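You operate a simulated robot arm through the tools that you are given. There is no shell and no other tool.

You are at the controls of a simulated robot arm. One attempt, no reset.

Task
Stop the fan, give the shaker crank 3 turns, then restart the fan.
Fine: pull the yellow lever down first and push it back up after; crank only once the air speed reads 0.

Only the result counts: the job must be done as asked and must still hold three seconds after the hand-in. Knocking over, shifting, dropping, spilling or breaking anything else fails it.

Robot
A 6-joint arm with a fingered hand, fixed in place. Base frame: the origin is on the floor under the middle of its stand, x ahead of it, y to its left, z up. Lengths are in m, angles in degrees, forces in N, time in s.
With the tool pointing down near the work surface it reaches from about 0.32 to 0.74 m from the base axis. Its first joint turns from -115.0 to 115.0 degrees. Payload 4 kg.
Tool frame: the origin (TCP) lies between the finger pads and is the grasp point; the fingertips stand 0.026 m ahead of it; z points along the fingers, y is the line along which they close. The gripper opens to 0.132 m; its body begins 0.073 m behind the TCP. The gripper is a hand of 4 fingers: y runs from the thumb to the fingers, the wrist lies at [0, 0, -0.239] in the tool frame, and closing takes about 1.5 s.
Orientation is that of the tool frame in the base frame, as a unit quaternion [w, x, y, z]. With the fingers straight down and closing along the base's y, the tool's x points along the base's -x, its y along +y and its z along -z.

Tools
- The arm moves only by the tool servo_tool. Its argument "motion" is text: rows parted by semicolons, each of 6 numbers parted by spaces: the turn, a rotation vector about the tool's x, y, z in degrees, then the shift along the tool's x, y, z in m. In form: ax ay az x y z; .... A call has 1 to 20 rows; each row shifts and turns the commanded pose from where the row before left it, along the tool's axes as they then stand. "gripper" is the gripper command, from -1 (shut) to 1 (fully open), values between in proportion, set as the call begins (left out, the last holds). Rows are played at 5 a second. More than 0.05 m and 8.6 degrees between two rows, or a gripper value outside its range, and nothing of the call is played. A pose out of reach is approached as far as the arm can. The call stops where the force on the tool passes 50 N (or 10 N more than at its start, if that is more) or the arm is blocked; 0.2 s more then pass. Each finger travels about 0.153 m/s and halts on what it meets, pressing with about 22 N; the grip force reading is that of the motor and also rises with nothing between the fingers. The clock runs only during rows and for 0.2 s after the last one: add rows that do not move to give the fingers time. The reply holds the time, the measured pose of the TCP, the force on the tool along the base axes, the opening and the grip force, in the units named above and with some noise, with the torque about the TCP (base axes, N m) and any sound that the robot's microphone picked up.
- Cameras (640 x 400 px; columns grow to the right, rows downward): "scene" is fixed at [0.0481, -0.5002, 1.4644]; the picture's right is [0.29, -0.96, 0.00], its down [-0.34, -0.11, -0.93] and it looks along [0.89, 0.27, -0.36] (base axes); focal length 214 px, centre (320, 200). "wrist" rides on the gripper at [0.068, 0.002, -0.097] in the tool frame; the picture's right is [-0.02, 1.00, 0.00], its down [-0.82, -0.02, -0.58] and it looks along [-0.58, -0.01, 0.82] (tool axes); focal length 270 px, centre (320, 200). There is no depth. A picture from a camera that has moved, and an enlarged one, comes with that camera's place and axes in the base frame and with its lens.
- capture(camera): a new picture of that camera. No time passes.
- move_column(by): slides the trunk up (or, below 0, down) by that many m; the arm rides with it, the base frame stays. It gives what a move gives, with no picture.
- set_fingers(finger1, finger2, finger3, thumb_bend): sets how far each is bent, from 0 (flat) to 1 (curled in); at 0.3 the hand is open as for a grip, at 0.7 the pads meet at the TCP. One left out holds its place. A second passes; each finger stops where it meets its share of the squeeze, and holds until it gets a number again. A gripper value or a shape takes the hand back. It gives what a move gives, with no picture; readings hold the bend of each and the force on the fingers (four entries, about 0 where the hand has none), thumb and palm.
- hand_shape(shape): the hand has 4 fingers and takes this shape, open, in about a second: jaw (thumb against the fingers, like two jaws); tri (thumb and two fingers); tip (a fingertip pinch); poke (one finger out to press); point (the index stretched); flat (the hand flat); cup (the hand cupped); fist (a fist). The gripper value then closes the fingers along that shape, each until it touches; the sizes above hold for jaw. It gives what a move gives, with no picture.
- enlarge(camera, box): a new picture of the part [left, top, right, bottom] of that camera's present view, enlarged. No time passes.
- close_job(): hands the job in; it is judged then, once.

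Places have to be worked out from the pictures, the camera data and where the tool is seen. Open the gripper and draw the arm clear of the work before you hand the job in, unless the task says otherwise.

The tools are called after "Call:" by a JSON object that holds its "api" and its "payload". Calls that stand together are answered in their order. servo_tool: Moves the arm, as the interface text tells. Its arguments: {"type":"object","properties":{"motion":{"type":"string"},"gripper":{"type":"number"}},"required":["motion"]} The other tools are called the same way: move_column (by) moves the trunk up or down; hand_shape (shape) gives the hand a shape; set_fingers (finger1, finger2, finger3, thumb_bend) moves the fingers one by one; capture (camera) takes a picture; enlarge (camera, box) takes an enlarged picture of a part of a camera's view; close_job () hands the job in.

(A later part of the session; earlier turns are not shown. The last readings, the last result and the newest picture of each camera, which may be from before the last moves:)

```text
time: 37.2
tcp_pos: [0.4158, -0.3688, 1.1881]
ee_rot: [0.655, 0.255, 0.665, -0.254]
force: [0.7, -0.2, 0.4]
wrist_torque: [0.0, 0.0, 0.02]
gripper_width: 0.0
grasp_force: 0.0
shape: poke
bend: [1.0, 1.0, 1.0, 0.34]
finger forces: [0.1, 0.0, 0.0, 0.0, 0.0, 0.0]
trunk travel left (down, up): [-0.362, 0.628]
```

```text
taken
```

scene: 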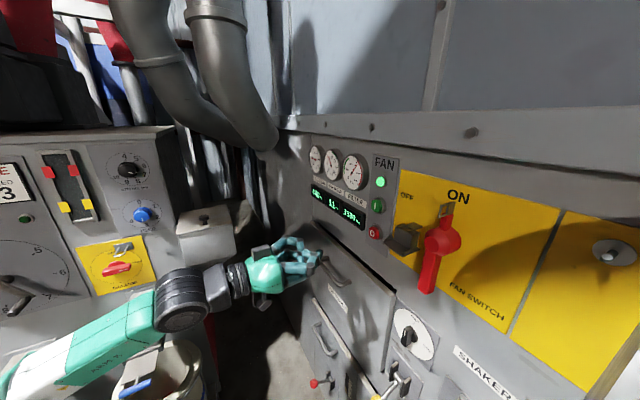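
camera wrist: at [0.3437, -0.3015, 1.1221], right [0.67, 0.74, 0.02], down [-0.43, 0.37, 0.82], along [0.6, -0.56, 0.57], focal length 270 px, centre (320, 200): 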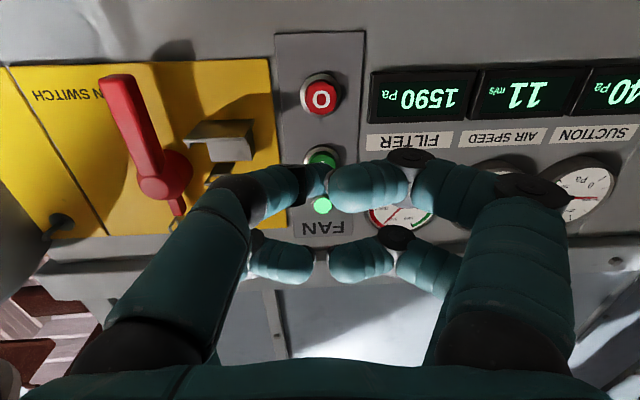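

The poke shape may still be settling, as the fingers look half curled. I'll wait a moment and look again.

Call:
{"api": "servo_tool", "payload": {"motion": "0 0 0 0 0 0; 0 0 0 0 0 0; 0 0 0 0 0 0; 0 0 0 0 0 0; 0 0 0 0 0 0"}}

Call:
{"api": "capture", "payload": {"camera": "wrist"}}

Call:
{"api": "enlarge", "payload": {"camera": "scene", "box": [200, 200, 400, 325]}}

```text
time: 38.4
tcp_pos: [0.4153, -0.3693, 1.1879]
ee_rot: [0.655, 0.255, 0.665, -0.254]
force: [0.1, -0.4, 0.5]
wrist_torque: [-0.01, -0.01, -0.03]
gripper_width: 0.0
grasp_force: 0.1
shape: poke
bend: [1.0, 1.0, 1.0, 0.34]
finger forces: [0.0, 0.1, 0.0, 0.0, 0.1, 0.1]
trunk travel left (down, up): [-0.362, 0.628]
```

```text
taken
camera wrist: at [0.3437, -0.3015, 1.1221], right [0.67, 0.74, 0.02], down [-0.43, 0.37, 0.82], along [0.6, -0.56, 0.57], focal length 270 px, centre (320, 200)
```

wrist: 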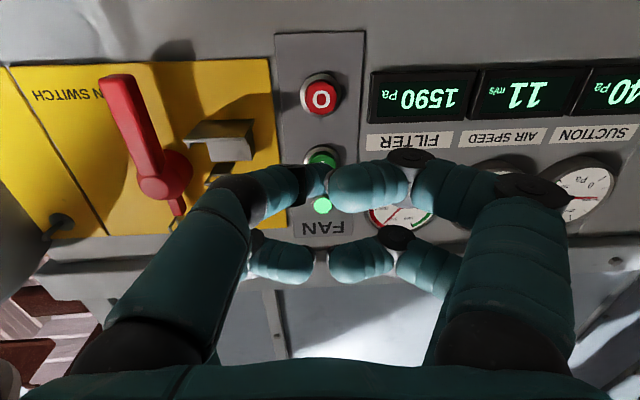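

```text
3.20 times, centred on (300, 262) of scene
camera zoom: at [0.0481, -0.5002, 1.4644], right [0.29, -0.96, 0.0], down [-0.34, -0.11, -0.93], along [0.89, 0.27, -0.36], focal length 686 px, centre (384, 0)
```

zoom: 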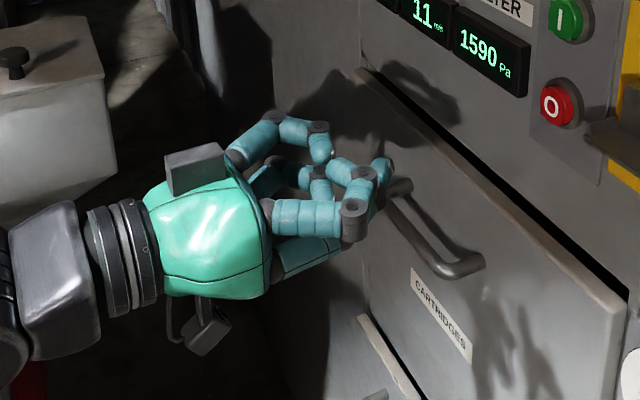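

In poke, one fingertip only sticks out slightly, near the center line. I'll try "point" to see whether a stretched index gives a clearer pressing tip.

Call:
{"api": "hand_shape", "payload": {"shape": "point"}}

Call:
{"api": "capture", "payload": {"camera": "wrist"}}

Call:
{"api": "enlarge", "payload": {"camera": "scene", "box": [200, 200, 400, 325]}}

```text
time: 39.3
tcp_pos: [0.4158, -0.3687, 1.1887]
ee_rot: [0.655, 0.256, 0.664, -0.254]
force: [0.5, -0.3, -0.7]
wrist_torque: [-0.01, 0.0, -0.02]
gripper_width: 0.0002
grasp_force: 0.1
shape: point
bend: [0.24, 0.99, 1.0, 0.39]
finger forces: [0.0, 0.0, 0.0, 0.0, 0.0, 0.0]
trunk travel left (down, up): [-0.362, 0.628]
```

```text
taken
camera wrist: at [0.3437, -0.3015, 1.1221], right [0.67, 0.74, 0.02], down [-0.43, 0.37, 0.82], along [0.6, -0.56, 0.57], focal length 270 px, centre (320, 200)
```

wrist: 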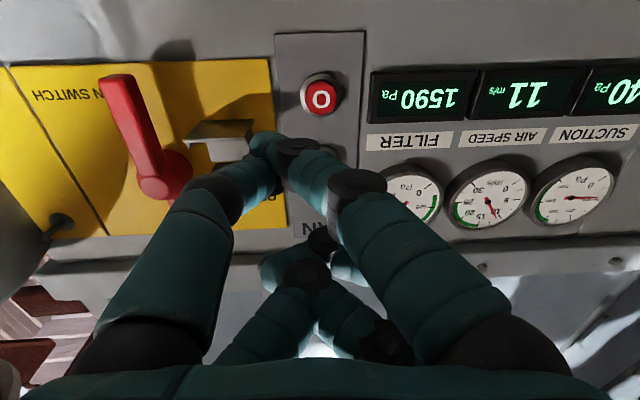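

```text
3.20 times, centred on (300, 262) of scene
camera zoom: at [0.0481, -0.5002, 1.4644], right [0.29, -0.96, 0.0], down [-0.34, -0.11, -0.93], along [0.89, 0.27, -0.36], focal length 686 px, centre (384, 0)
```

zoom: 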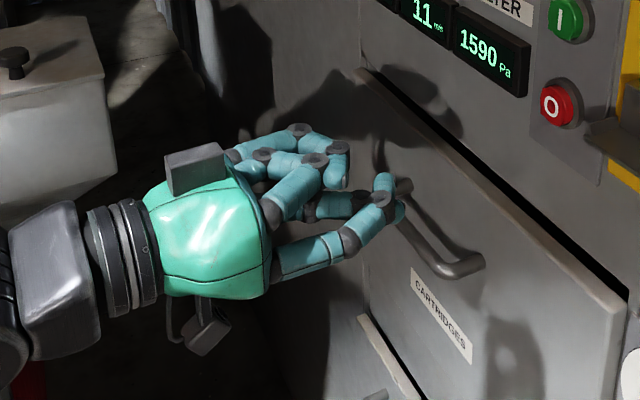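

The "point" shape leaves the fingers crossed, so I'll go back to jaw and close it. The closed fingertip arches make a predictable press tool.

Call:
{"api": "hand_shape", "payload": {"shape": "jaw"}}

Call:
{"api": "servo_tool", "payload": {"motion": "0 0 0 0 0 0; 0 0 0 0 0 0; 0 0 0 0 0 0; 0 0 0 0 0 0", "gripper": 1}}

Call:
{"api": "servo_tool", "payload": {"motion": "0 0 0 0 0 0; 0 0 0 0 0 0; 0 0 0 0 0 0; 0 0 0 0 0 0; 0 0 0 0 0 0; 0 0 0 0 0 0; 0 0 0 0 0 0; 0 0 0 0 0 0", "gripper": -1}}

Call:
{"api": "capture", "payload": {"camera": "wrist"}}

Call:
{"api": "enlarge", "payload": {"camera": "scene", "box": [200, 200, 400, 325]}}

```text
time: 40.2
tcp_pos: [0.4158, -0.369, 1.1883]
ee_rot: [0.655, 0.255, 0.665, -0.254]
force: [-0.4, -0.4, -0.4]
wrist_torque: [0.0, -0.02, 0.0]
gripper_width: 0.1319
grasp_force: 0.0
shape: jaw
bend: [0.3, 0.3, 0.3, 0.3]
finger forces: [0.0, 0.0, 0.0, 0.1, 0.0, 0.0]
trunk travel left (down, up): [-0.362, 0.628]
```

```text
time: 41.2
tcp_pos: [0.4159, -0.3685, 1.1888]
ee_rot: [0.655, 0.255, 0.664, -0.254]
force: [-0.1, -0.8, 0.1]
wrist_torque: [0.01, 0.02, 0.02]
gripper_width: 0.1318
grasp_force: 0.1
shape: jaw
bend: [0.3, 0.3, 0.3, 0.3]
finger forces: [0.0, 0.0, 0.0, 0.0, 0.0, 0.0]
trunk travel left (down, up): [-0.362, 0.628]
```

```text
time: 43.0
tcp_pos: [0.4157, -0.3703, 1.188]
ee_rot: [0.655, 0.256, 0.664, -0.255]
force: [-0.3, 0.1, -0.4]
wrist_torque: [0.01, 0.01, -0.02]
gripper_width: 0.0
grasp_force: 21.4
shape: jaw
bend: [0.62, 0.62, 0.62, 0.7]
finger forces: [0.0, 0.0, 0.0, 0.0, 0.0, 0.1]
trunk travel left (down, up): [-0.362, 0.628]
```

```text
taken
camera wrist: at [0.3437, -0.3015, 1.1221], right [0.67, 0.74, 0.02], down [-0.43, 0.37, 0.82], along [0.6, -0.56, 0.57], focal length 270 px, centre (320, 200)
```

wrist: 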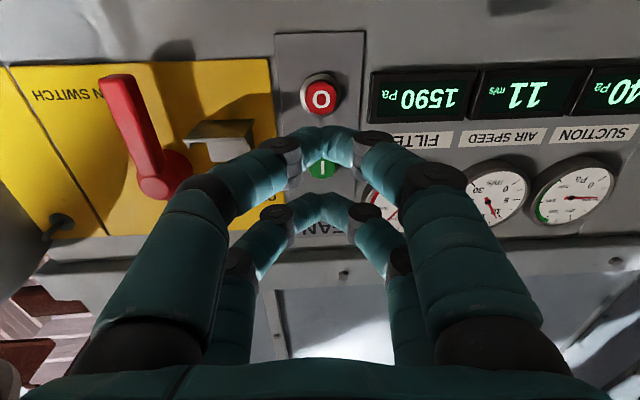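

```text
3.20 times, centred on (300, 262) of scene
camera zoom: at [0.0481, -0.5002, 1.4644], right [0.29, -0.96, 0.0], down [-0.34, -0.11, -0.93], along [0.89, 0.27, -0.36], focal length 686 px, centre (384, 0)
```

zoom: 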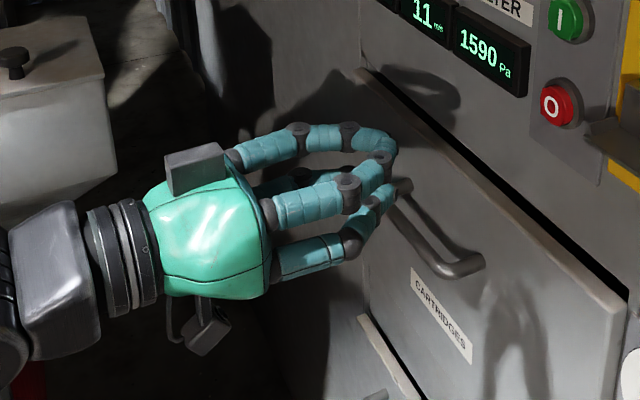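

The O button works out at about (u -0.003, z 1.19) and the TCP is centered on it horizontally. I'll raise about 23 mm so the lower fingertip arch lines up, then approach to a few cm away.

Call:
{"api": "servo_tool", "payload": {"motion": "0 0 0 -0.023 0 0; 0 0 0 0 0 0.03; 0 0 0 0 0 0.03; 0 0 0 0 0 0.03; 0 0 0 0 0 0"}}

Call:
{"api": "capture", "payload": {"camera": "wrist"}}

Call:
{"api": "enlarge", "payload": {"camera": "scene", "box": [280, 160, 440, 260]}}

```text
time: 44.2
tcp_pos: [0.482, -0.4279, 1.2093]
ee_rot: [0.655, 0.256, 0.664, -0.254]
force: [-0.3, -0.5, -0.4]
wrist_torque: [-0.02, 0.0, 0.02]
gripper_width: 0.0001
grasp_force: 22.0
shape: jaw
bend: [0.62, 0.62, 0.62, 0.7]
finger forces: [0.0, 0.0, 0.0, 0.1, 0.0, 0.0]
trunk travel left (down, up): [-0.362, 0.628]
```

```text
taken
camera wrist: at [0.4102, -0.3607, 1.1425], right [0.67, 0.74, 0.02], down [-0.43, 0.37, 0.82], along [0.6, -0.56, 0.57], focal length 270 px, centre (320, 200)
```

wrist: 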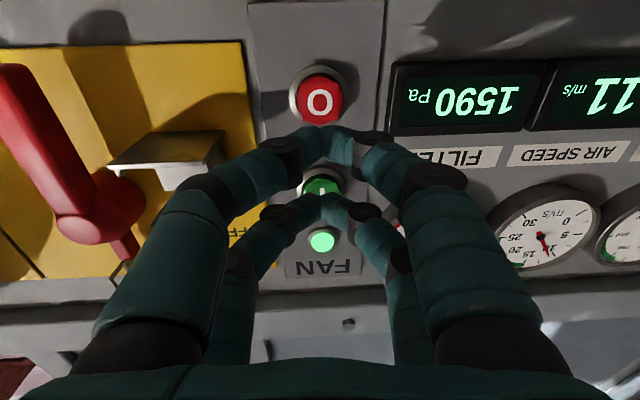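

```text
4.00 times, centred on (360, 210) of scene
camera zoom: at [0.0481, -0.5002, 1.4644], right [0.29, -0.96, 0.0], down [-0.34, -0.11, -0.93], along [0.89, 0.27, -0.36], focal length 858 px, centre (160, 160)
```

zoom: 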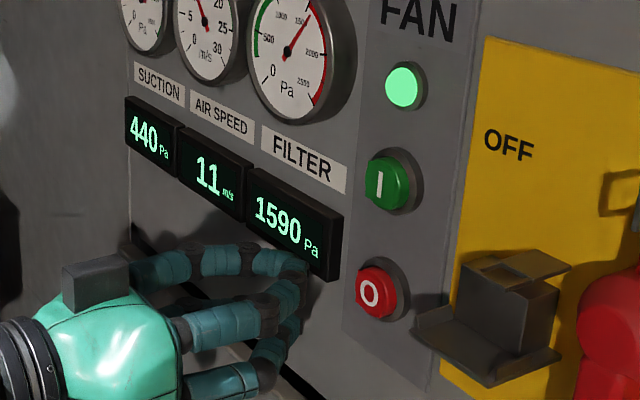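

The lower arch is level with O (z≈1.189). I'll shift 4 mm left to clear the bracket, advance, then press in small steps.

Call:
{"api": "servo_tool", "payload": {"motion": "0 0 0 0 0.004 0.015; 0 0 0 0 0 0.015; 0 0 0 0 0 0.008; 0 0 0 0 0 0.006; 0 0 0 0 0 0"}}

Call:
{"api": "capture", "payload": {"camera": "wrist"}}

Call:
{"api": "enlarge", "payload": {"camera": "scene", "box": [280, 160, 440, 260]}}

```text
time: 45.4
tcp_pos: [0.5183, -0.4537, 1.2108]
ee_rot: [0.654, 0.256, 0.665, -0.254]
force: [0.5, 0.4, -0.3]
wrist_torque: [0.02, 0.0, 0.03]
gripper_width: 0.0
grasp_force: 22.3
shape: jaw
bend: [0.62, 0.62, 0.62, 0.7]
finger forces: [0.0, 0.0, 0.1, 0.0, 0.1, 0.1]
trunk travel left (down, up): [-0.362, 0.628]
```

```text
taken
camera wrist: at [0.4463, -0.3859, 1.1446], right [0.67, 0.74, 0.02], down [-0.43, 0.37, 0.82], along [0.6, -0.56, 0.57], focal length 270 px, centre (320, 200)
```

wrist: 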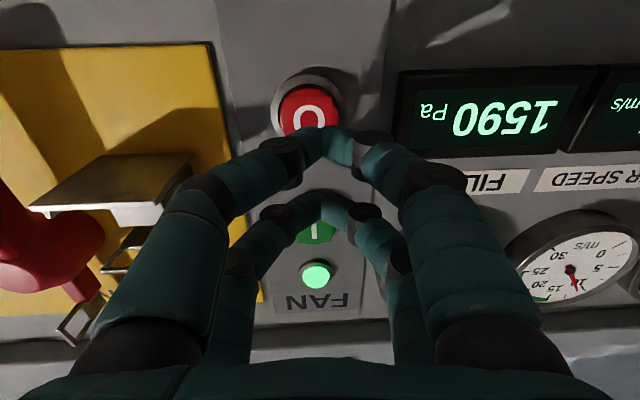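

```text
4.00 times, centred on (360, 210) of scene
camera zoom: at [0.0481, -0.5002, 1.4644], right [0.29, -0.96, 0.0], down [-0.34, -0.11, -0.93], along [0.89, 0.27, -0.36], focal length 858 px, centre (160, 160)
```

zoom: 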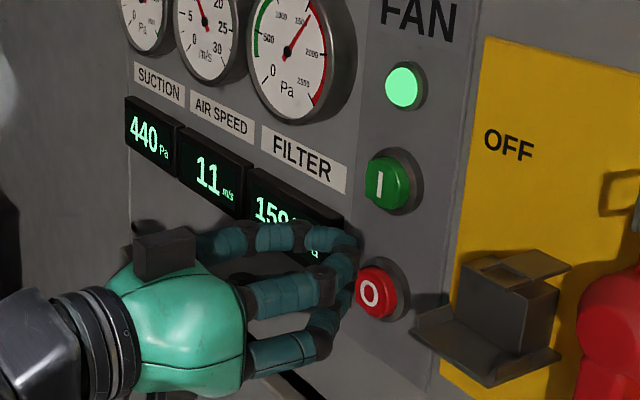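

The tips are about 1 cm from the O cap. I'll nudge 3 mm right and press forward in 5 mm steps.

Call:
{"api": "servo_tool", "payload": {"motion": "0 0 0 0 -0.003 0.005; 0 0 0 0 0 0.005; 0 0 0 0 0 0.005; 0 0 0 0 0 0"}}

Call:
{"api": "enlarge", "payload": {"camera": "scene", "box": [280, 160, 440, 260]}}

```text
time: 46.4
tcp_pos: [0.5248, -0.4653, 1.2032]
ee_rot: [0.654, 0.256, 0.665, -0.254]
force: [0.0, 0.0, 0.7]
wrist_torque: [-0.02, 0.01, 0.0]
gripper_width: 0.0
grasp_force: 22.3
shape: jaw
bend: [0.62, 0.62, 0.62, 0.7]
finger forces: [0.0, 0.0, 0.1, 0.0, 0.0, 0.0]
out of reach, approached as far as the arm can: row 2
trunk travel left (down, up): [-0.362, 0.628]
```

```text
4.00 times, centred on (360, 210) of scene
camera zoom: at [0.0481, -0.5002, 1.4644], right [0.29, -0.96, 0.0], down [-0.34, -0.11, -0.93], along [0.89, 0.27, -0.36], focal length 858 px, centre (160, 160)
```

zoom: 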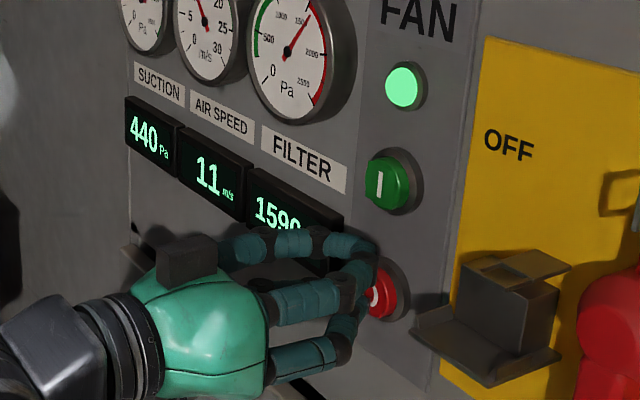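

The arm reached its envelope limit just short of the button: the hand sits too low relative to the trunk. I'll back off, raise the arm 0.1, and lower the trunk 0.1 to gain reach.

Call:
{"api": "servo_tool", "payload": {"motion": "0 0 0 0 0 -0.03; 0 0 0 0 0 -0.03; 0 0 0 -0.04 0 0; 0 0 0 -0.04 0 0; 0 0 0 -0.04 0 0; 0 0 0 0 0 0"}}

Call:
{"api": "move_column", "payload": {"by": -0.12}}

Call:
{"api": "capture", "payload": {"camera": "wrist"}}

Call:
{"api": "capture", "payload": {"camera": "scene"}}

```text
time: 47.8
tcp_pos: [0.468, -0.4107, 1.2572]
ee_rot: [0.655, 0.255, 0.664, -0.254]
force: [-0.1, 0.2, 0.3]
wrist_torque: [0.01, 0.01, -0.03]
gripper_width: 0.0
grasp_force: 21.8
shape: jaw
bend: [0.62, 0.62, 0.62, 0.7]
finger forces: [0.1, 0.0, 0.1, 0.1, 0.1, 0.0]
out of reach, approached as far as the arm can: row 4, 5
trunk travel left (down, up): [-0.362, 0.628]
```

```text
time: 49.3
tcp_pos: [0.4677, -0.4108, 1.1362]
ee_rot: [0.655, 0.255, 0.664, -0.254]
force: [-0.8, -0.3, 0.1]
wrist_torque: [0.02, -0.02, 0.04]
gripper_width: 0.0
grasp_force: 21.8
shape: jaw
bend: [0.62, 0.62, 0.62, 0.7]
finger forces: [0.0, 0.0, 0.1, 0.0, 0.1, 0.1]
trunk travel left (down, up): [-0.242, 0.748]
```

```text
taken
camera wrist: at [0.3962, -0.3431, 1.0697], right [0.67, 0.74, 0.02], down [-0.43, 0.37, 0.82], along [0.6, -0.56, 0.57], focal length 270 px, centre (320, 200)
```

wrist: 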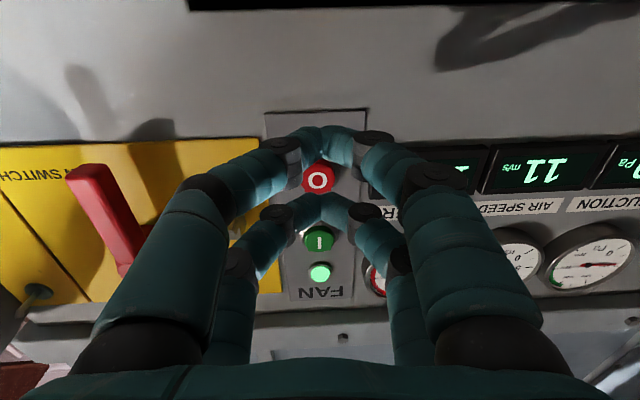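

```text
taken
```

scene: 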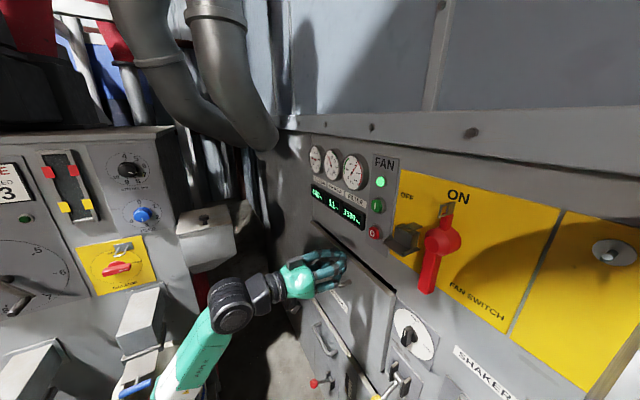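

The limit turns out to be an upper one: the shoulder sits below the hand, so the trunk needs to be higher and the arm lower relative to it. I'll lower the arm 0.12 m, then raise the trunk.

Call:
{"api": "servo_tool", "payload": {"motion": "0 0 0 0.04 0 0; 0 0 0 0.04 0 0; 0 0 0 0.04 0 0; 0 0 0 0 0 0"}}

Call:
{"api": "move_column", "payload": {"by": 0.19}}

Call:
{"api": "capture", "payload": {"camera": "wrist"}}

```text
time: 50.3
tcp_pos: [0.5007, -0.449, 1.1009]
ee_rot: [0.654, 0.256, 0.664, -0.255]
force: [0.4, -0.4, -0.4]
wrist_torque: [-0.01, 0.01, 0.03]
gripper_width: 0.0
grasp_force: 21.7
shape: jaw
bend: [0.62, 0.62, 0.62, 0.7]
finger forces: [0.0, 0.1, 0.1, 0.1, 0.0, 0.1]
out of reach, approached as far as the arm can: row 1, 2, 3
trunk travel left (down, up): [-0.242, 0.748]
```

```text
time: 52.4
tcp_pos: [0.5014, -0.4489, 1.2913]
ee_rot: [0.654, 0.256, 0.664, -0.255]
force: [-0.6, 0.4, -0.8]
wrist_torque: [0.04, -0.04, 0.01]
gripper_width: 0.0003
grasp_force: 22.0
shape: jaw
bend: [0.62, 0.62, 0.62, 0.7]
finger forces: [0.0, 0.1, 0.1, 0.1, 0.0, 0.1]
trunk travel left (down, up): [-0.432, 0.558]
```

```text
taken
camera wrist: at [0.4298, -0.3811, 1.2245], right [0.67, 0.74, 0.02], down [-0.43, 0.37, 0.82], along [0.6, -0.56, 0.56], focal length 270 px, centre (320, 200)
```

wrist: 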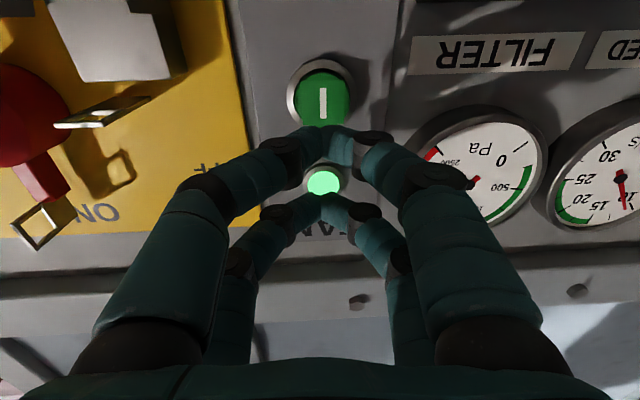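

The commanded pose carried over past the limit, which explains the odd offset. I'll now move down 0.08 with the arm (into the comfortable band) while backing off slightly, then re-measure.

Call:
{"api": "servo_tool", "payload": {"motion": "0 0 0 0 0 -0.02; 0 0 0 0.04 0 0; 0 0 0 0.035 0 0; 0 0 0 0 0 0; 0 0 0 0 0 0"}}

Call:
{"api": "capture", "payload": {"camera": "wrist"}}

```text
time: 53.5
tcp_pos: [0.514, -0.4664, 1.2756]
ee_rot: [0.654, 0.256, 0.665, -0.254]
force: [-0.9, 0.3, 0.1]
wrist_torque: [-0.02, 0.01, 0.02]
gripper_width: 0.0002
grasp_force: 22.3
shape: jaw
bend: [0.62, 0.62, 0.62, 0.7]
finger forces: [0.0, 0.0, 0.1, 0.1, 0.0, 0.0]
out of reach, approached as far as the arm can: row 1, 2, 3
trunk travel left (down, up): [-0.432, 0.558]
```

```text
taken
camera wrist: at [0.4414, -0.3978, 1.2099], right [0.67, 0.74, 0.02], down [-0.43, 0.37, 0.83], along [0.6, -0.56, 0.56], focal length 270 px, centre (320, 200)
```

wrist: 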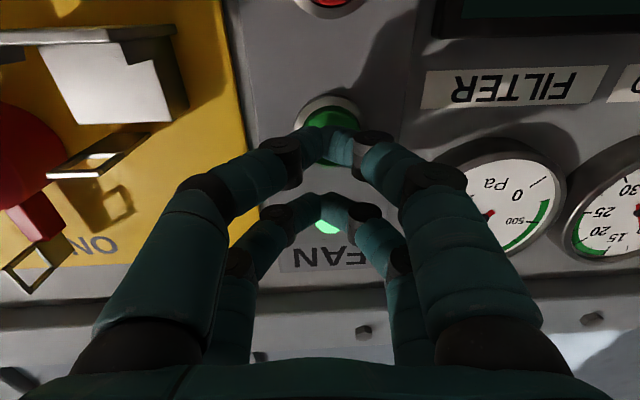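

The arm's measured and commanded poses seem to disagree. I'll send a zero-motion row to see where it settles before doing anything else.

Call:
{"api": "servo_tool", "payload": {"motion": "0 0 0 0 0 0; 0 0 0 0 0 0"}}

Call:
{"api": "capture", "payload": {"camera": "scene"}}

```text
time: 54.1
tcp_pos: [0.5138, -0.466, 1.2764]
ee_rot: [0.655, 0.255, 0.665, -0.254]
force: [0.7, 0.4, 1.0]
wrist_torque: [-0.02, 0.0, 0.01]
gripper_width: 0.0
grasp_force: 22.0
shape: jaw
bend: [0.62, 0.62, 0.62, 0.7]
finger forces: [0.0, 0.0, 0.1, 0.0, 0.0, 0.0]
trunk travel left (down, up): [-0.432, 0.558]
```

```text
taken
```

scene: 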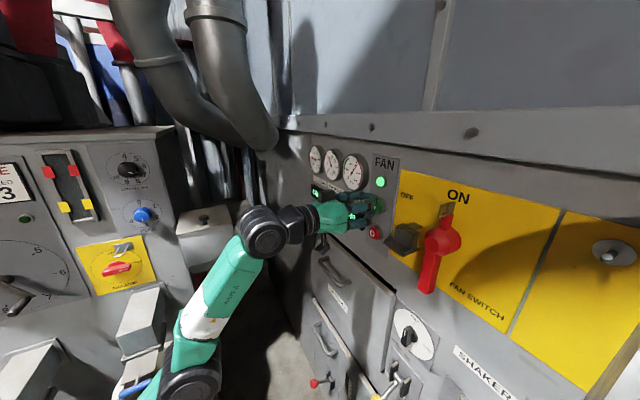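

The arm looks fully stretched (elbow straight), so it slides along its reach sphere. I'll first slide up and back, away from the panel, then try small inward moves to bend the elbow again.

Call:
{"api": "servo_tool", "payload": {"motion": "0 0 0 -0.01 0 -0.015; 0 0 0 -0.01 0 -0.015; 0 0 0 -0.005 0 -0.015; 0 0 0 0 0 -0.01; 0 0 0 0 0 0"}}

```text
time: 55.4
tcp_pos: [0.4752, -0.4333, 1.3097]
ee_rot: [0.653, 0.255, 0.667, -0.253]
force: [-0.1, 0.0, -0.1]
wrist_torque: [0.03, 0.02, -0.01]
gripper_width: 0.0
grasp_force: 22.6
shape: jaw
bend: [0.62, 0.62, 0.62, 0.7]
finger forces: [0.0, 0.1, 0.1, 0.1, 0.0, 0.1]
out of reach, approached as far as the arm can: row 3, 4
trunk travel left (down, up): [-0.432, 0.558]
```

It's still stuck at the stretched boundary for inward moves. I'll try stretching very slightly outward first, so the elbow passes back through straight, then moving down.

Call:
{"api": "servo_tool", "payload": {"motion": "0 0 0 -0.017 0 0.01; 0 0 0 0.01 0 0.005; 0 0 0 0.02 0 0; 0 0 0 0.02 0 -0.01; 0 0 0 0.02 0 -0.01; 0 0 0 0 0 0"}}

```text
time: 56.8
tcp_pos: [0.486, -0.4447, 1.2919]
ee_rot: [0.656, 0.251, 0.665, -0.253]
force: [-0.3, 0.7, 0.0]
wrist_torque: [0.02, 0.02, 0.0]
gripper_width: 0.0002
grasp_force: 22.2
shape: jaw
bend: [0.62, 0.62, 0.62, 0.7]
finger forces: [0.0, 0.0, 0.0, 0.0, 0.0, 0.1]
out of reach, approached as far as the arm can: row 1, 2, 3, 4, 5
trunk travel left (down, up): [-0.432, 0.558]
```

Comparing readings, the shoulder-to-wrist distance has started to shrink (0.752 → 0.742), so the elbow is bending again. I'll keep moving down and back.

Call:
{"api": "servo_tool", "payload": {"motion": "0 0 0 0.015 0 -0.015; 0 0 0 0.015 0 -0.015; 0 0 0 0.015 0 -0.015; 0 0 0 0 0 0"}}

```text
time: 57.8
tcp_pos: [0.4468, -0.411, 1.2349]
ee_rot: [0.654, 0.256, 0.665, -0.254]
force: [0.8, 0.1, 0.6]
wrist_torque: [-0.01, 0.01, -0.01]
gripper_width: 0.0
grasp_force: 22.4
shape: jaw
bend: [0.62, 0.62, 0.62, 0.7]
finger forces: [0.0, 0.0, 0.1, 0.1, 0.0, 0.0]
trunk travel left (down, up): [-0.432, 0.558]
```

Unstuck: the arm follows commands again without flags. I'll check the arm configuration and the view.

Call:
{"api": "capture", "payload": {"camera": "scene"}}

Call:
{"api": "capture", "payload": {"camera": "wrist"}}

```text
taken
```

scene: 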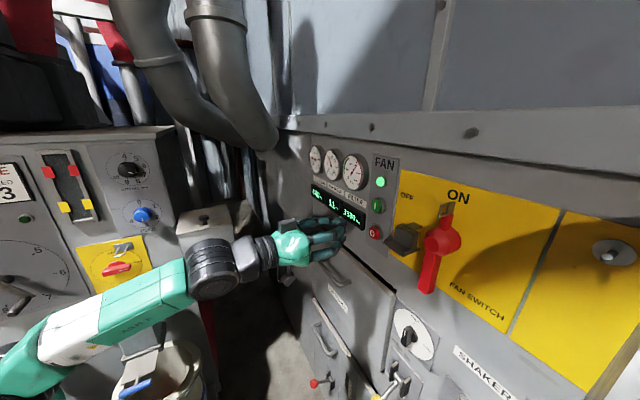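

```text
taken
camera wrist: at [0.3748, -0.3427, 1.1681], right [0.67, 0.74, 0.02], down [-0.43, 0.37, 0.82], along [0.6, -0.56, 0.57], focal length 270 px, centre (320, 200)
```

wrist: 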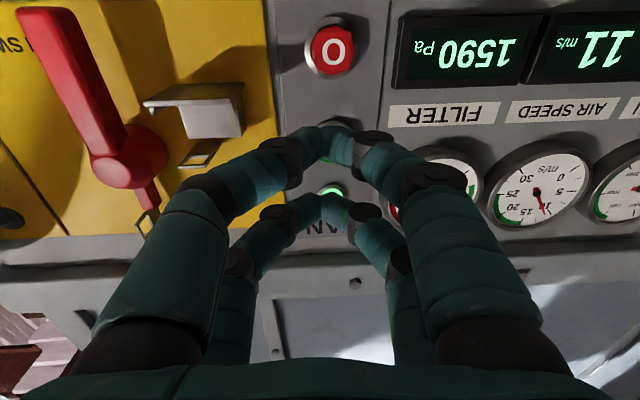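

The elbow is in its normal configuration now, with the relative height in a comfortable band. O is at about u -0.003, z 1.19. I'll align the lower arch with it and approach.

Call:
{"api": "servo_tool", "payload": {"motion": "0 0 0 0.023 0.006 0; 0 0 0 0 0 0.03; 0 0 0 0 0 0.03; 0 0 0 0 0 0.02; 0 0 0 0 0 0"}}

Call:
{"api": "capture", "payload": {"camera": "wrist"}}

```text
time: 59.0
tcp_pos: [0.5086, -0.4587, 1.2099]
ee_rot: [0.654, 0.255, 0.666, -0.253]
force: [0.1, -0.6, -0.3]
wrist_torque: [-0.01, -0.01, -0.01]
gripper_width: 0.0
grasp_force: 21.9
shape: jaw
bend: [0.62, 0.62, 0.62, 0.7]
finger forces: [0.1, 0.0, 0.0, 0.1, 0.0, 0.0]
trunk travel left (down, up): [-0.432, 0.558]
```

```text
taken
camera wrist: at [0.4373, -0.391, 1.1432], right [0.67, 0.74, 0.02], down [-0.43, 0.37, 0.82], along [0.6, -0.56, 0.57], focal length 270 px, centre (320, 200)
```

wrist: 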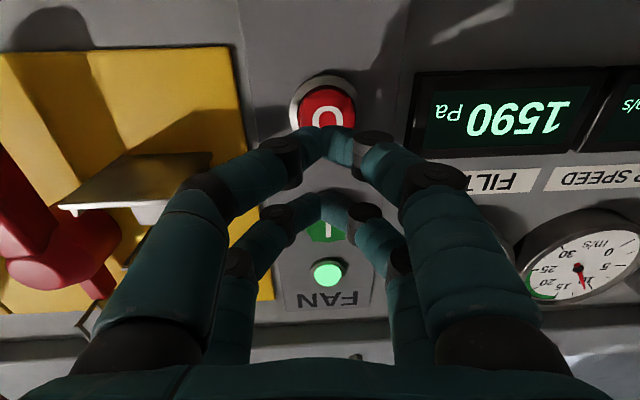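

O is directly behind the arch tip. I'll press in 5 mm steps.

Call:
{"api": "servo_tool", "payload": {"motion": "0 0 0 0 0 0.005; 0 0 0 0 0 0.005; 0 0 0 0 0 0.005; 0 0 0 0 0 0.004; 0 0 0 0 0 0"}}

Call:
{"api": "capture", "payload": {"camera": "wrist"}}

Call:
{"api": "enlarge", "payload": {"camera": "scene", "box": [280, 160, 440, 260]}}

```text
time: 60.1
tcp_pos: [0.5236, -0.4715, 1.2094]
ee_rot: [0.653, 0.256, 0.665, -0.255]
force: [0.1, -0.4, 0.4]
wrist_torque: [0.04, 0.02, -0.02]
gripper_width: 0.0001
grasp_force: 21.9
shape: jaw
bend: [0.62, 0.62, 0.62, 0.7]
finger forces: [0.1, 0.1, 0.0, 0.0, 0.0, 0.0]
trunk travel left (down, up): [-0.432, 0.558]
```

```text
taken
camera wrist: at [0.4511, -0.4036, 1.1433], right [0.67, 0.74, 0.02], down [-0.43, 0.37, 0.82], along [0.6, -0.56, 0.57], focal length 270 px, centre (320, 200)
```

wrist: 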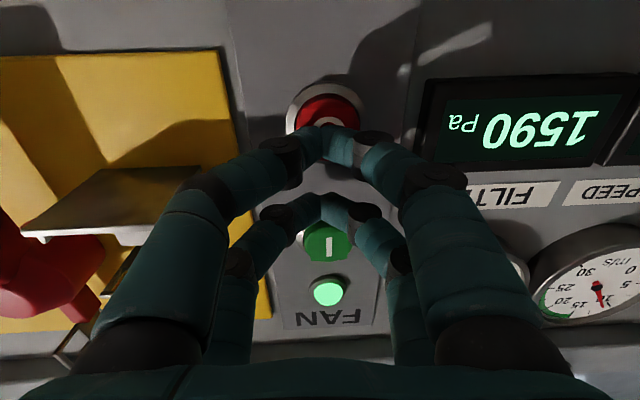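

```text
4.00 times, centred on (360, 210) of scene
camera zoom: at [0.0481, -0.5002, 1.4644], right [0.29, -0.96, 0.0], down [-0.34, -0.11, -0.93], along [0.89, 0.27, -0.36], focal length 858 px, centre (160, 160)
```

zoom: 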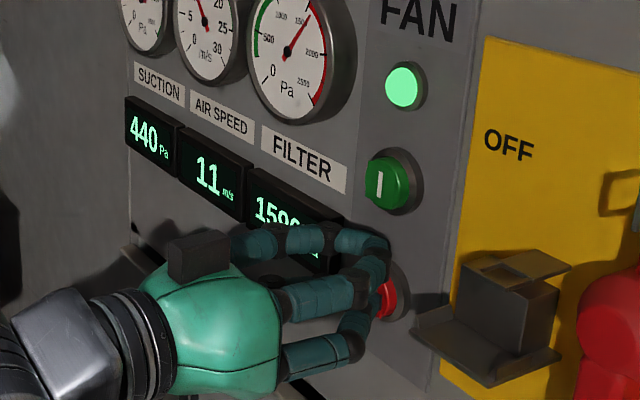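

No contact yet, but very close. I'll continue forward carefully.

Call:
{"api": "servo_tool", "payload": {"motion": "0 0 0 0 0 0.004; 0 0 0 0 0 0.004; 0 0 0 0 0 0.004; 0 0 0 0 0 0"}}

Call:
{"api": "capture", "payload": {"camera": "wrist"}}

Call:
{"api": "enlarge", "payload": {"camera": "scene", "box": [280, 160, 440, 260]}}

```text
time: 61.1
tcp_pos: [0.5293, -0.4769, 1.2117]
ee_rot: [0.656, 0.255, 0.663, -0.255]
force: [-25.9, 23.8, -6.2]
wrist_torque: [0.61, 0.65, -0.01]
gripper_width: 0.0
grasp_force: 22.5
shape: jaw
bend: [0.66, 0.62, 0.62, 0.7]
finger forces: [0.1, 0.1, 0.0, 0.1, 0.0, 0.0]
trunk travel left (down, up): [-0.432, 0.558]
heard: click
```

```text
taken
camera wrist: at [0.457, -0.4091, 1.1452], right [0.67, 0.74, 0.02], down [-0.43, 0.37, 0.82], along [0.6, -0.56, 0.57], focal length 270 px, centre (320, 200)
```

wrist: 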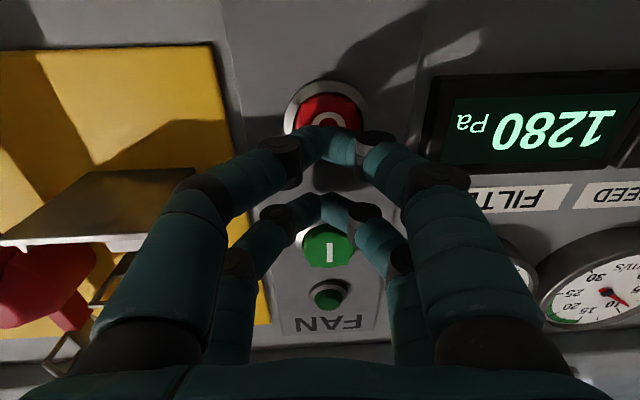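

```text
4.00 times, centred on (360, 210) of scene
camera zoom: at [0.0481, -0.5002, 1.4644], right [0.29, -0.96, 0.0], down [-0.34, -0.11, -0.93], along [0.89, 0.27, -0.36], focal length 858 px, centre (160, 160)
```

zoom: 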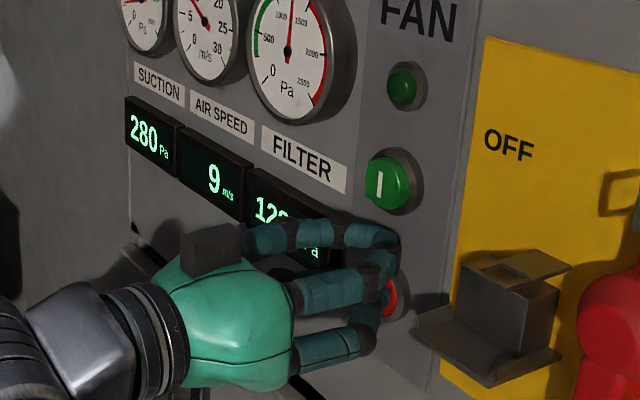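

A click: the FAN lamp went out and the air speed is falling (9 m/s). I'll back away from the panel and open the hand.

Call:
{"api": "servo_tool", "payload": {"motion": "0 0 0 0 0 -0.03; 0 0 0 0 0 -0.04; 0 0 0 0 0 -0.04; 0 0 0 0 0 -0.03; 0 0 0 0 0 0"}}

Call:
{"api": "enlarge", "payload": {"camera": "scene", "box": [280, 130, 480, 255]}}

```text
time: 62.4
tcp_pos: [0.4268, -0.3869, 1.2104]
ee_rot: [0.654, 0.255, 0.665, -0.253]
force: [-0.8, -0.2, 0.4]
wrist_torque: [-0.02, 0.05, 0.04]
gripper_width: 0.0
grasp_force: 22.2
shape: jaw
bend: [0.64, 0.62, 0.62, 0.7]
finger forces: [0.0, 0.1, 0.0, 0.0, 0.0, 0.0]
trunk travel left (down, up): [-0.432, 0.558]
```

```text
3.20 times, centred on (380, 192) of scene
camera zoom: at [0.0481, -0.5002, 1.4644], right [0.29, -0.96, 0.0], down [-0.34, -0.11, -0.93], along [0.89, 0.27, -0.36], focal length 686 px, centre (128, 224)
```

zoom: 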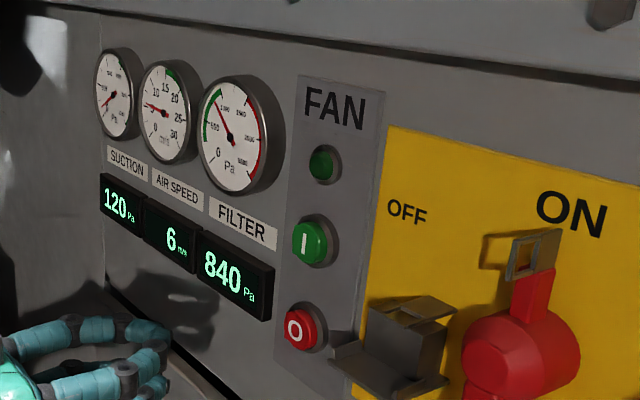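

The fan is spinning down (6 m/s). I'll pitch the hand 25° downward for more wrist range, open it, and move right toward the crank.

Call:
{"api": "servo_tool", "payload": {"motion": "0 8.4 0 0.034 0 -0.0025; 0 8.3 0 0.034 0 -0.0025; 0 8.3 0 0.034 0 -0.0025; 0 0 0 0 -0.04 0; 0 0 0 0 -0.04 0; 0 0 0 0 -0.04 0; 0 0 0 0 -0.04 0; 0 0 0 0 -0.04 0; 0 0 0 0 -0.04 0; 0 0 0 0 -0.035 0; 0 0 0 0 0 0", "gripper": 0.5}}

Call:
{"api": "capture", "payload": {"camera": "wrist"}}

Call:
{"api": "enlarge", "payload": {"camera": "scene", "box": [280, 130, 480, 255]}}

```text
time: 64.8
tcp_pos: [0.2242, -0.5743, 1.1131]
ee_rot: [0.495, 0.305, 0.79, -0.193]
force: [0.0, 0.2, -0.7]
wrist_torque: [0.05, -0.01, -0.04]
gripper_width: 0.0988
grasp_force: 0.1
shape: jaw
bend: [0.64, 0.64, 0.64, 0.51]
finger forces: [0.0, 0.0, 0.0, 0.0, 0.0, 0.0]
trunk travel left (down, up): [-0.432, 0.558]
```

```text
taken
camera wrist: at [0.1386, -0.4932, 1.0947], right [0.68, 0.73, 0.02], down [-0.13, 0.1, 0.99], along [0.72, -0.67, 0.16], focal length 270 px, centre (320, 200)
```

wrist: 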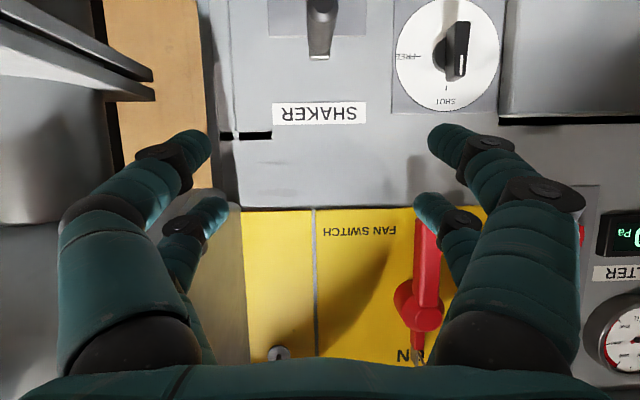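

```text
3.20 times, centred on (380, 192) of scene
camera zoom: at [0.0481, -0.5002, 1.4644], right [0.29, -0.96, 0.0], down [-0.34, -0.11, -0.93], along [0.89, 0.27, -0.36], focal length 686 px, centre (128, 224)
```

zoom: 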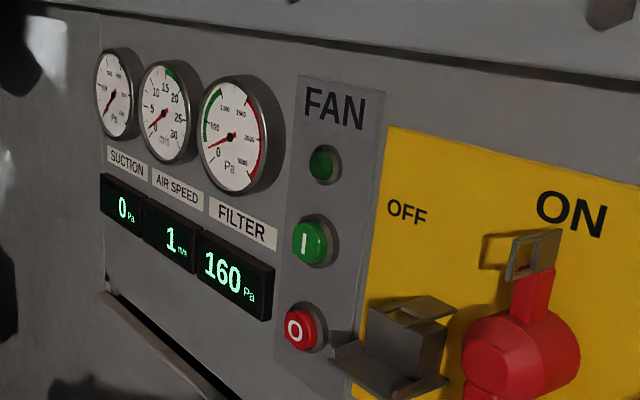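

Air speed is down to 1 m/s. I'll yaw the hand 15° right, away from the duct on the right, lower the trunk to crank height, and look again.

Call:
{"api": "servo_tool", "payload": {"motion": "6.8 0 3.15 0 0 0; 6.8 0 3.15 0 0 0; 0 0 0 0 0 0"}}

Call:
{"api": "move_column", "payload": {"by": -0.082}}

Call:
{"api": "capture", "payload": {"camera": "wrist"}}

Call:
{"api": "enlarge", "payload": {"camera": "scene", "box": [280, 130, 480, 255]}}

```text
time: 65.5
tcp_pos: [0.226, -0.5739, 1.1146]
ee_rot: [0.465, 0.404, 0.745, -0.257]
force: [-0.6, 0.1, -1.1]
wrist_torque: [0.01, 0.01, 0.0]
gripper_width: 0.0987
grasp_force: 0.1
shape: jaw
bend: [0.64, 0.64, 0.64, 0.51]
finger forces: [0.0, 0.1, 0.0, 0.0, 0.1, 0.0]
trunk travel left (down, up): [-0.432, 0.558]
```

```text
time: 66.7
tcp_pos: [0.227, -0.5749, 1.0322]
ee_rot: [0.465, 0.404, 0.745, -0.257]
force: [0.6, 0.2, 0.3]
wrist_torque: [0.01, -0.01, 0.0]
gripper_width: 0.0986
grasp_force: 0.0
shape: jaw
bend: [0.64, 0.64, 0.64, 0.51]
finger forces: [0.0, 0.0, 0.0, 0.0, 0.0, 0.0]
trunk travel left (down, up): [-0.35, 0.64]
```

```text
taken
camera wrist: at [0.1634, -0.4737, 1.0126], right [0.85, 0.53, 0.01], down [-0.1, 0.13, 0.99], along [0.52, -0.84, 0.17], focal length 270 px, centre (320, 200)
```

wrist: 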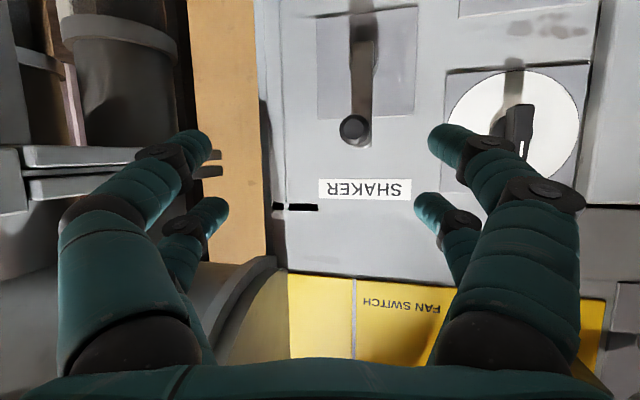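

```text
3.20 times, centred on (380, 192) of scene
camera zoom: at [0.0481, -0.5002, 1.4644], right [0.29, -0.96, 0.0], down [-0.34, -0.11, -0.93], along [0.89, 0.27, -0.36], focal length 686 px, centre (128, 224)
```

zoom: 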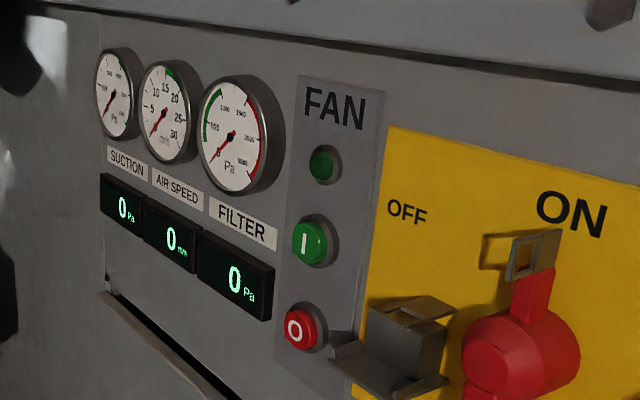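

Air speed reads 0, so cranking is allowed. The handle tip is at u≈0.275, z≈0.995, p≈0.636 and bars near the duct start at u≈0.42, so the crank circle is clear. I'll lower to handle height and start the approach.

Call:
{"api": "servo_tool", "payload": {"motion": "0 0 0 0.0324 0 0.0157; 0 0 0 -0.0127 0.008 0.026; 0 0 0 -0.0127 0.008 0.026; 0 0 0 0 0 0"}}

Call:
{"api": "capture", "payload": {"camera": "wrist"}}

```text
time: 67.7
tcp_pos: [0.2698, -0.6151, 0.9959]
ee_rot: [0.466, 0.403, 0.745, -0.257]
force: [0.0, 0.0, 0.1]
wrist_torque: [-0.01, -0.03, 0.03]
gripper_width: 0.0986
grasp_force: 0.1
shape: jaw
bend: [0.64, 0.64, 0.64, 0.51]
finger forces: [0.0, 0.1, 0.0, 0.0, 0.0, 0.0]
trunk travel left (down, up): [-0.35, 0.64]
```

```text
taken
camera wrist: at [0.2082, -0.5151, 0.9761], right [0.85, 0.53, 0.01], down [-0.1, 0.13, 0.99], along [0.52, -0.84, 0.17], focal length 270 px, centre (320, 200)
```

wrist: 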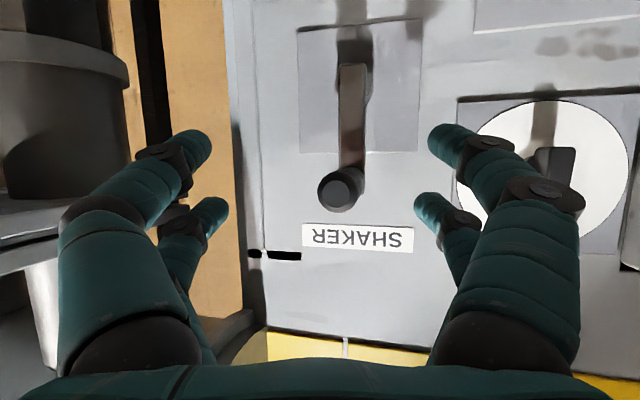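

The handle tip is at u≈0.272, z≈0.994, centered between the fingers. I'll advance 43 mm with a small left correction.

Call:
{"api": "servo_tool", "payload": {"motion": "0 0 0 -0.0089 0.0077 0.0182; 0 0 0 -0.0089 0.0077 0.0182; 0 0 0 0 0 0"}}

Call:
{"api": "capture", "payload": {"camera": "wrist"}}

```text
time: 68.5
tcp_pos: [0.3062, -0.6411, 0.9964]
ee_rot: [0.465, 0.404, 0.744, -0.258]
force: [0.4, -0.5, 0.3]
wrist_torque: [-0.03, 0.0, -0.01]
gripper_width: 0.0987
grasp_force: 0.0
shape: jaw
bend: [0.64, 0.64, 0.64, 0.51]
finger forces: [0.1, 0.0, 0.0, 0.0, 0.1, 0.0]
trunk travel left (down, up): [-0.35, 0.64]
```

```text
taken
camera wrist: at [0.2427, -0.5405, 0.9779], right [0.85, 0.53, 0.01], down [-0.1, 0.13, 0.99], along [0.52, -0.84, 0.16], focal length 270 px, centre (320, 200)
```

wrist: 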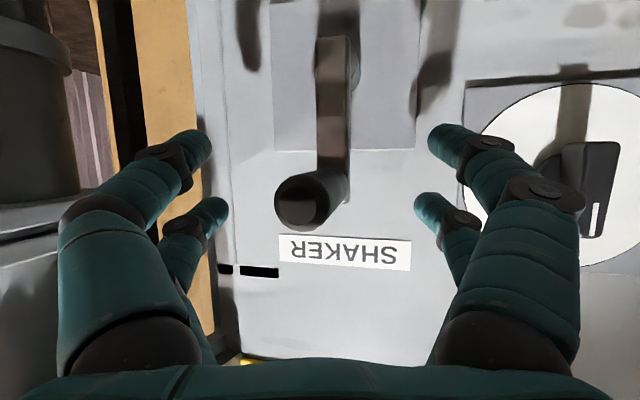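

The handle is at the TCP between the fingers. I'll close the grip on it.

Call:
{"api": "servo_tool", "payload": {"motion": "0 0 0 0 0 0; 0 0 0 0 0 0; 0 0 0 0 0 0; 0 0 0 0 0 0; 0 0 0 0 0 0; 0 0 0 0 0 0; 0 0 0 0 0 0; 0 0 0 0 0 0", "gripper": -1}}

Call:
{"api": "capture", "payload": {"camera": "wrist"}}

```text
time: 70.3
tcp_pos: [0.3058, -0.6412, 0.9978]
ee_rot: [0.465, 0.404, 0.744, -0.258]
force: [1.4, -5.3, 4.3]
wrist_torque: [-0.07, -0.12, 0.15]
gripper_width: 0.0
grasp_force: 21.7
shape: jaw
bend: [0.63, 0.72, 0.71, 0.7]
finger forces: [0.0, 17.2, 16.7, 0.0, 2.3, 0.0]
trunk travel left (down, up): [-0.35, 0.64]
```

```text
taken
camera wrist: at [0.2425, -0.5405, 0.9783], right [0.85, 0.53, 0.01], down [-0.1, 0.13, 0.99], along [0.52, -0.84, 0.17], focal length 270 px, centre (320, 200)
```

wrist: 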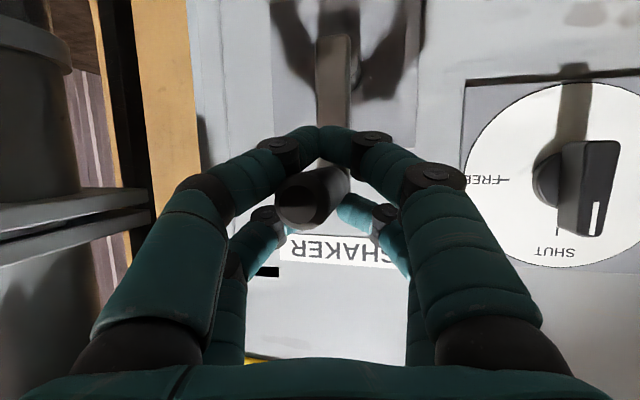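

The grip cages the handle: the upper pair presses from the sides and top, and the lower pair is closed just beneath. I'll test the first 36° clockwise along the circle (R≈0.0695, center about 0.0695 below).

Call:
{"api": "servo_tool", "payload": {"motion": "0 0 0 0.00074 -0.02071 0.00664; 0 0 0 0.00679 -0.01862 0.00895; 0 0 0 0 0 0"}}

Call:
{"api": "capture", "payload": {"camera": "wrist"}}

```text
time: 71.1
tcp_pos: [0.2758, -0.6704, 0.9873]
ee_rot: [0.468, 0.404, 0.741, -0.261]
force: [-0.6, -11.1, 21.9]
wrist_torque: [-1.02, -1.29, 0.01]
gripper_width: 0.0
grasp_force: 22.2
shape: jaw
bend: [0.63, 0.74, 0.71, 0.69]
finger forces: [0.0, 35.5, 24.4, 0.0, 22.7, 0.0]
trunk travel left (down, up): [-0.35, 0.64]
```

```text
taken
camera wrist: at [0.2137, -0.5703, 0.9668], right [0.85, 0.53, 0.01], down [-0.1, 0.14, 0.98], along [0.52, -0.84, 0.17], focal length 270 px, centre (320, 200)
```

wrist: 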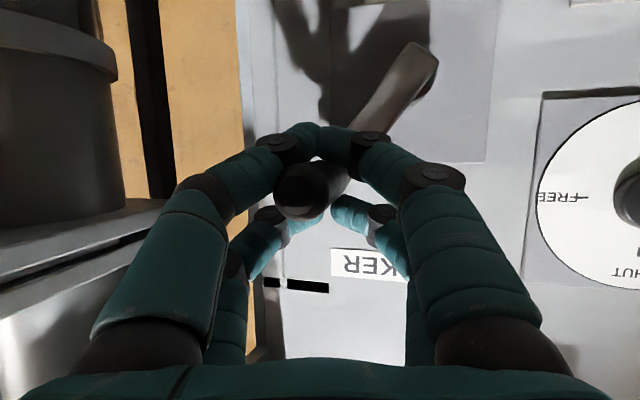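

The crank turns (about 36°) with moderate force, though there's a ~22 N outward radial load, so my circle runs slightly inside the true one. I'll raise the path about 2 mm and continue to 90°.

Call:
{"api": "servo_tool", "payload": {"motion": "0 0 0 0.01038 -0.01473 0.0095; 0 0 0 0.01636 -0.00938 0.01082; 0 0 0 0.01896 -0.00313 0.01019; 0 0 0 0 0 0"}}

Call:
{"api": "capture", "payload": {"camera": "wrist"}}

```text
time: 72.1
tcp_pos: [0.2581, -0.6924, 0.9254]
ee_rot: [0.463, 0.405, 0.746, -0.255]
force: [-11.2, -2.6, -2.6]
wrist_torque: [-0.29, -0.48, -0.12]
gripper_width: 0.0
grasp_force: 22.4
shape: jaw
bend: [0.62, 0.76, 0.71, 0.67]
finger forces: [0.0, 38.2, 0.0, 0.1, 16.2, 0.0]
trunk travel left (down, up): [-0.35, 0.64]
```

```text
taken
camera wrist: at [0.1955, -0.5913, 0.9075], right [0.85, 0.53, 0.02], down [-0.1, 0.13, 0.99], along [0.52, -0.84, 0.16], focal length 270 px, centre (320, 200)
```

wrist: 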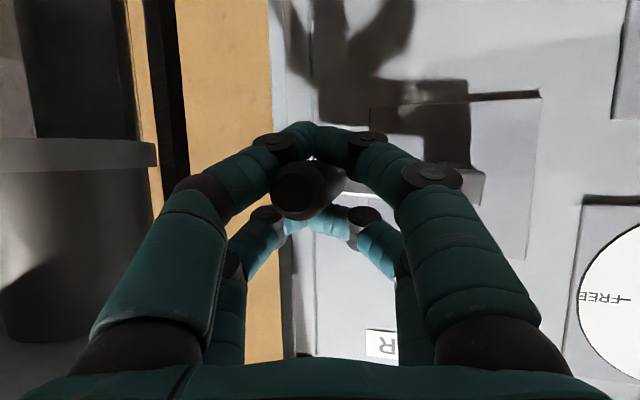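

The crank is at about 90° (arm horizontal right) with low forces. Continuing to the bottom.

Call:
{"api": "servo_tool", "payload": {"motion": "0 0 0 0.0197 0.00343 0.00855; 0 0 0 0.0185 0.00966 0.00608; 0 0 0 0.0155 0.01495 0.00302; 0 0 0 0.01097 0.01876 -0.00035; 0 0 0 0.00538 0.02075 -0.00368; 0 0 0 0 0 0"}}

Call:
{"api": "capture", "payload": {"camera": "wrist"}}

```text
time: 73.5
tcp_pos: [0.3052, -0.6383, 0.8609]
ee_rot: [0.467, 0.403, 0.743, -0.259]
force: [0.7, -6.1, 12.2]
wrist_torque: [-0.2, -0.25, -0.04]
gripper_width: 0.0002
grasp_force: 22.3
shape: jaw
bend: [0.62, 0.76, 0.71, 0.69]
finger forces: [0.0, 0.1, 0.0, 0.0, 2.1, 0.1]
trunk travel left (down, up): [-0.35, 0.64]
```

```text
taken
camera wrist: at [0.2419, -0.5383, 0.842], right [0.85, 0.53, 0.01], down [-0.1, 0.14, 0.99], along [0.52, -0.84, 0.17], focal length 270 px, centre (320, 200)
```

wrist: 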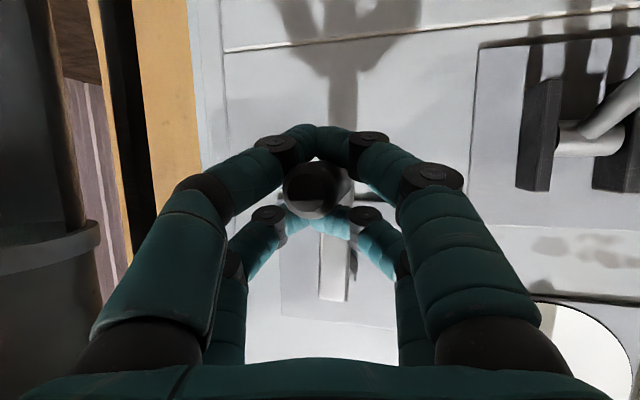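

The handle is at the bottom (180°) and the cage is holding well. Continuing up the left side to complete turn one.

Call:
{"api": "servo_tool", "payload": {"motion": "0 0 0 -0.00074 0.02071 -0.00664; 0 0 0 -0.00679 0.01862 -0.00895; 0 0 0 -0.01218 0.01473 -0.0104; 0 0 0 -0.01636 0.00938 -0.01082; 0 0 0 -0.01896 0.00313 -0.01019; 0 0 0 0 0 0"}}

Call:
{"api": "capture", "payload": {"camera": "wrist"}}

```text
time: 74.9
tcp_pos: [0.3517, -0.5885, 0.9254]
ee_rot: [0.463, 0.405, 0.745, -0.256]
force: [-6.9, -6.2, -7.8]
wrist_torque: [-0.19, -0.36, -0.04]
gripper_width: 0.0
grasp_force: 21.9
shape: jaw
bend: [0.63, 0.76, 0.71, 0.68]
finger forces: [0.0, 0.0, 0.1, 0.1, 13.1, 0.1]
trunk travel left (down, up): [-0.35, 0.64]
```

```text
taken
camera wrist: at [0.2893, -0.4877, 0.9068], right [0.85, 0.53, 0.02], down [-0.1, 0.13, 0.99], along [0.52, -0.84, 0.16], focal length 270 px, centre (320, 200)
```

wrist: 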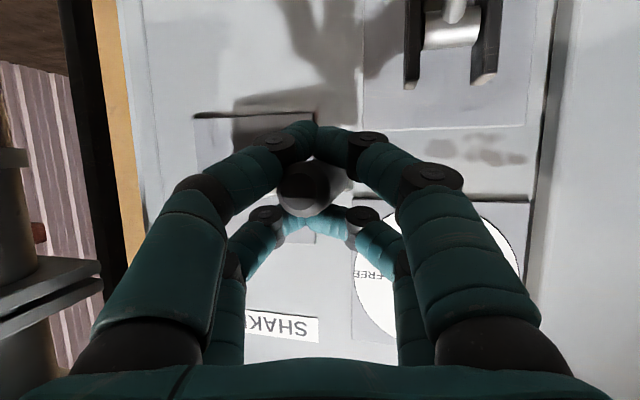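

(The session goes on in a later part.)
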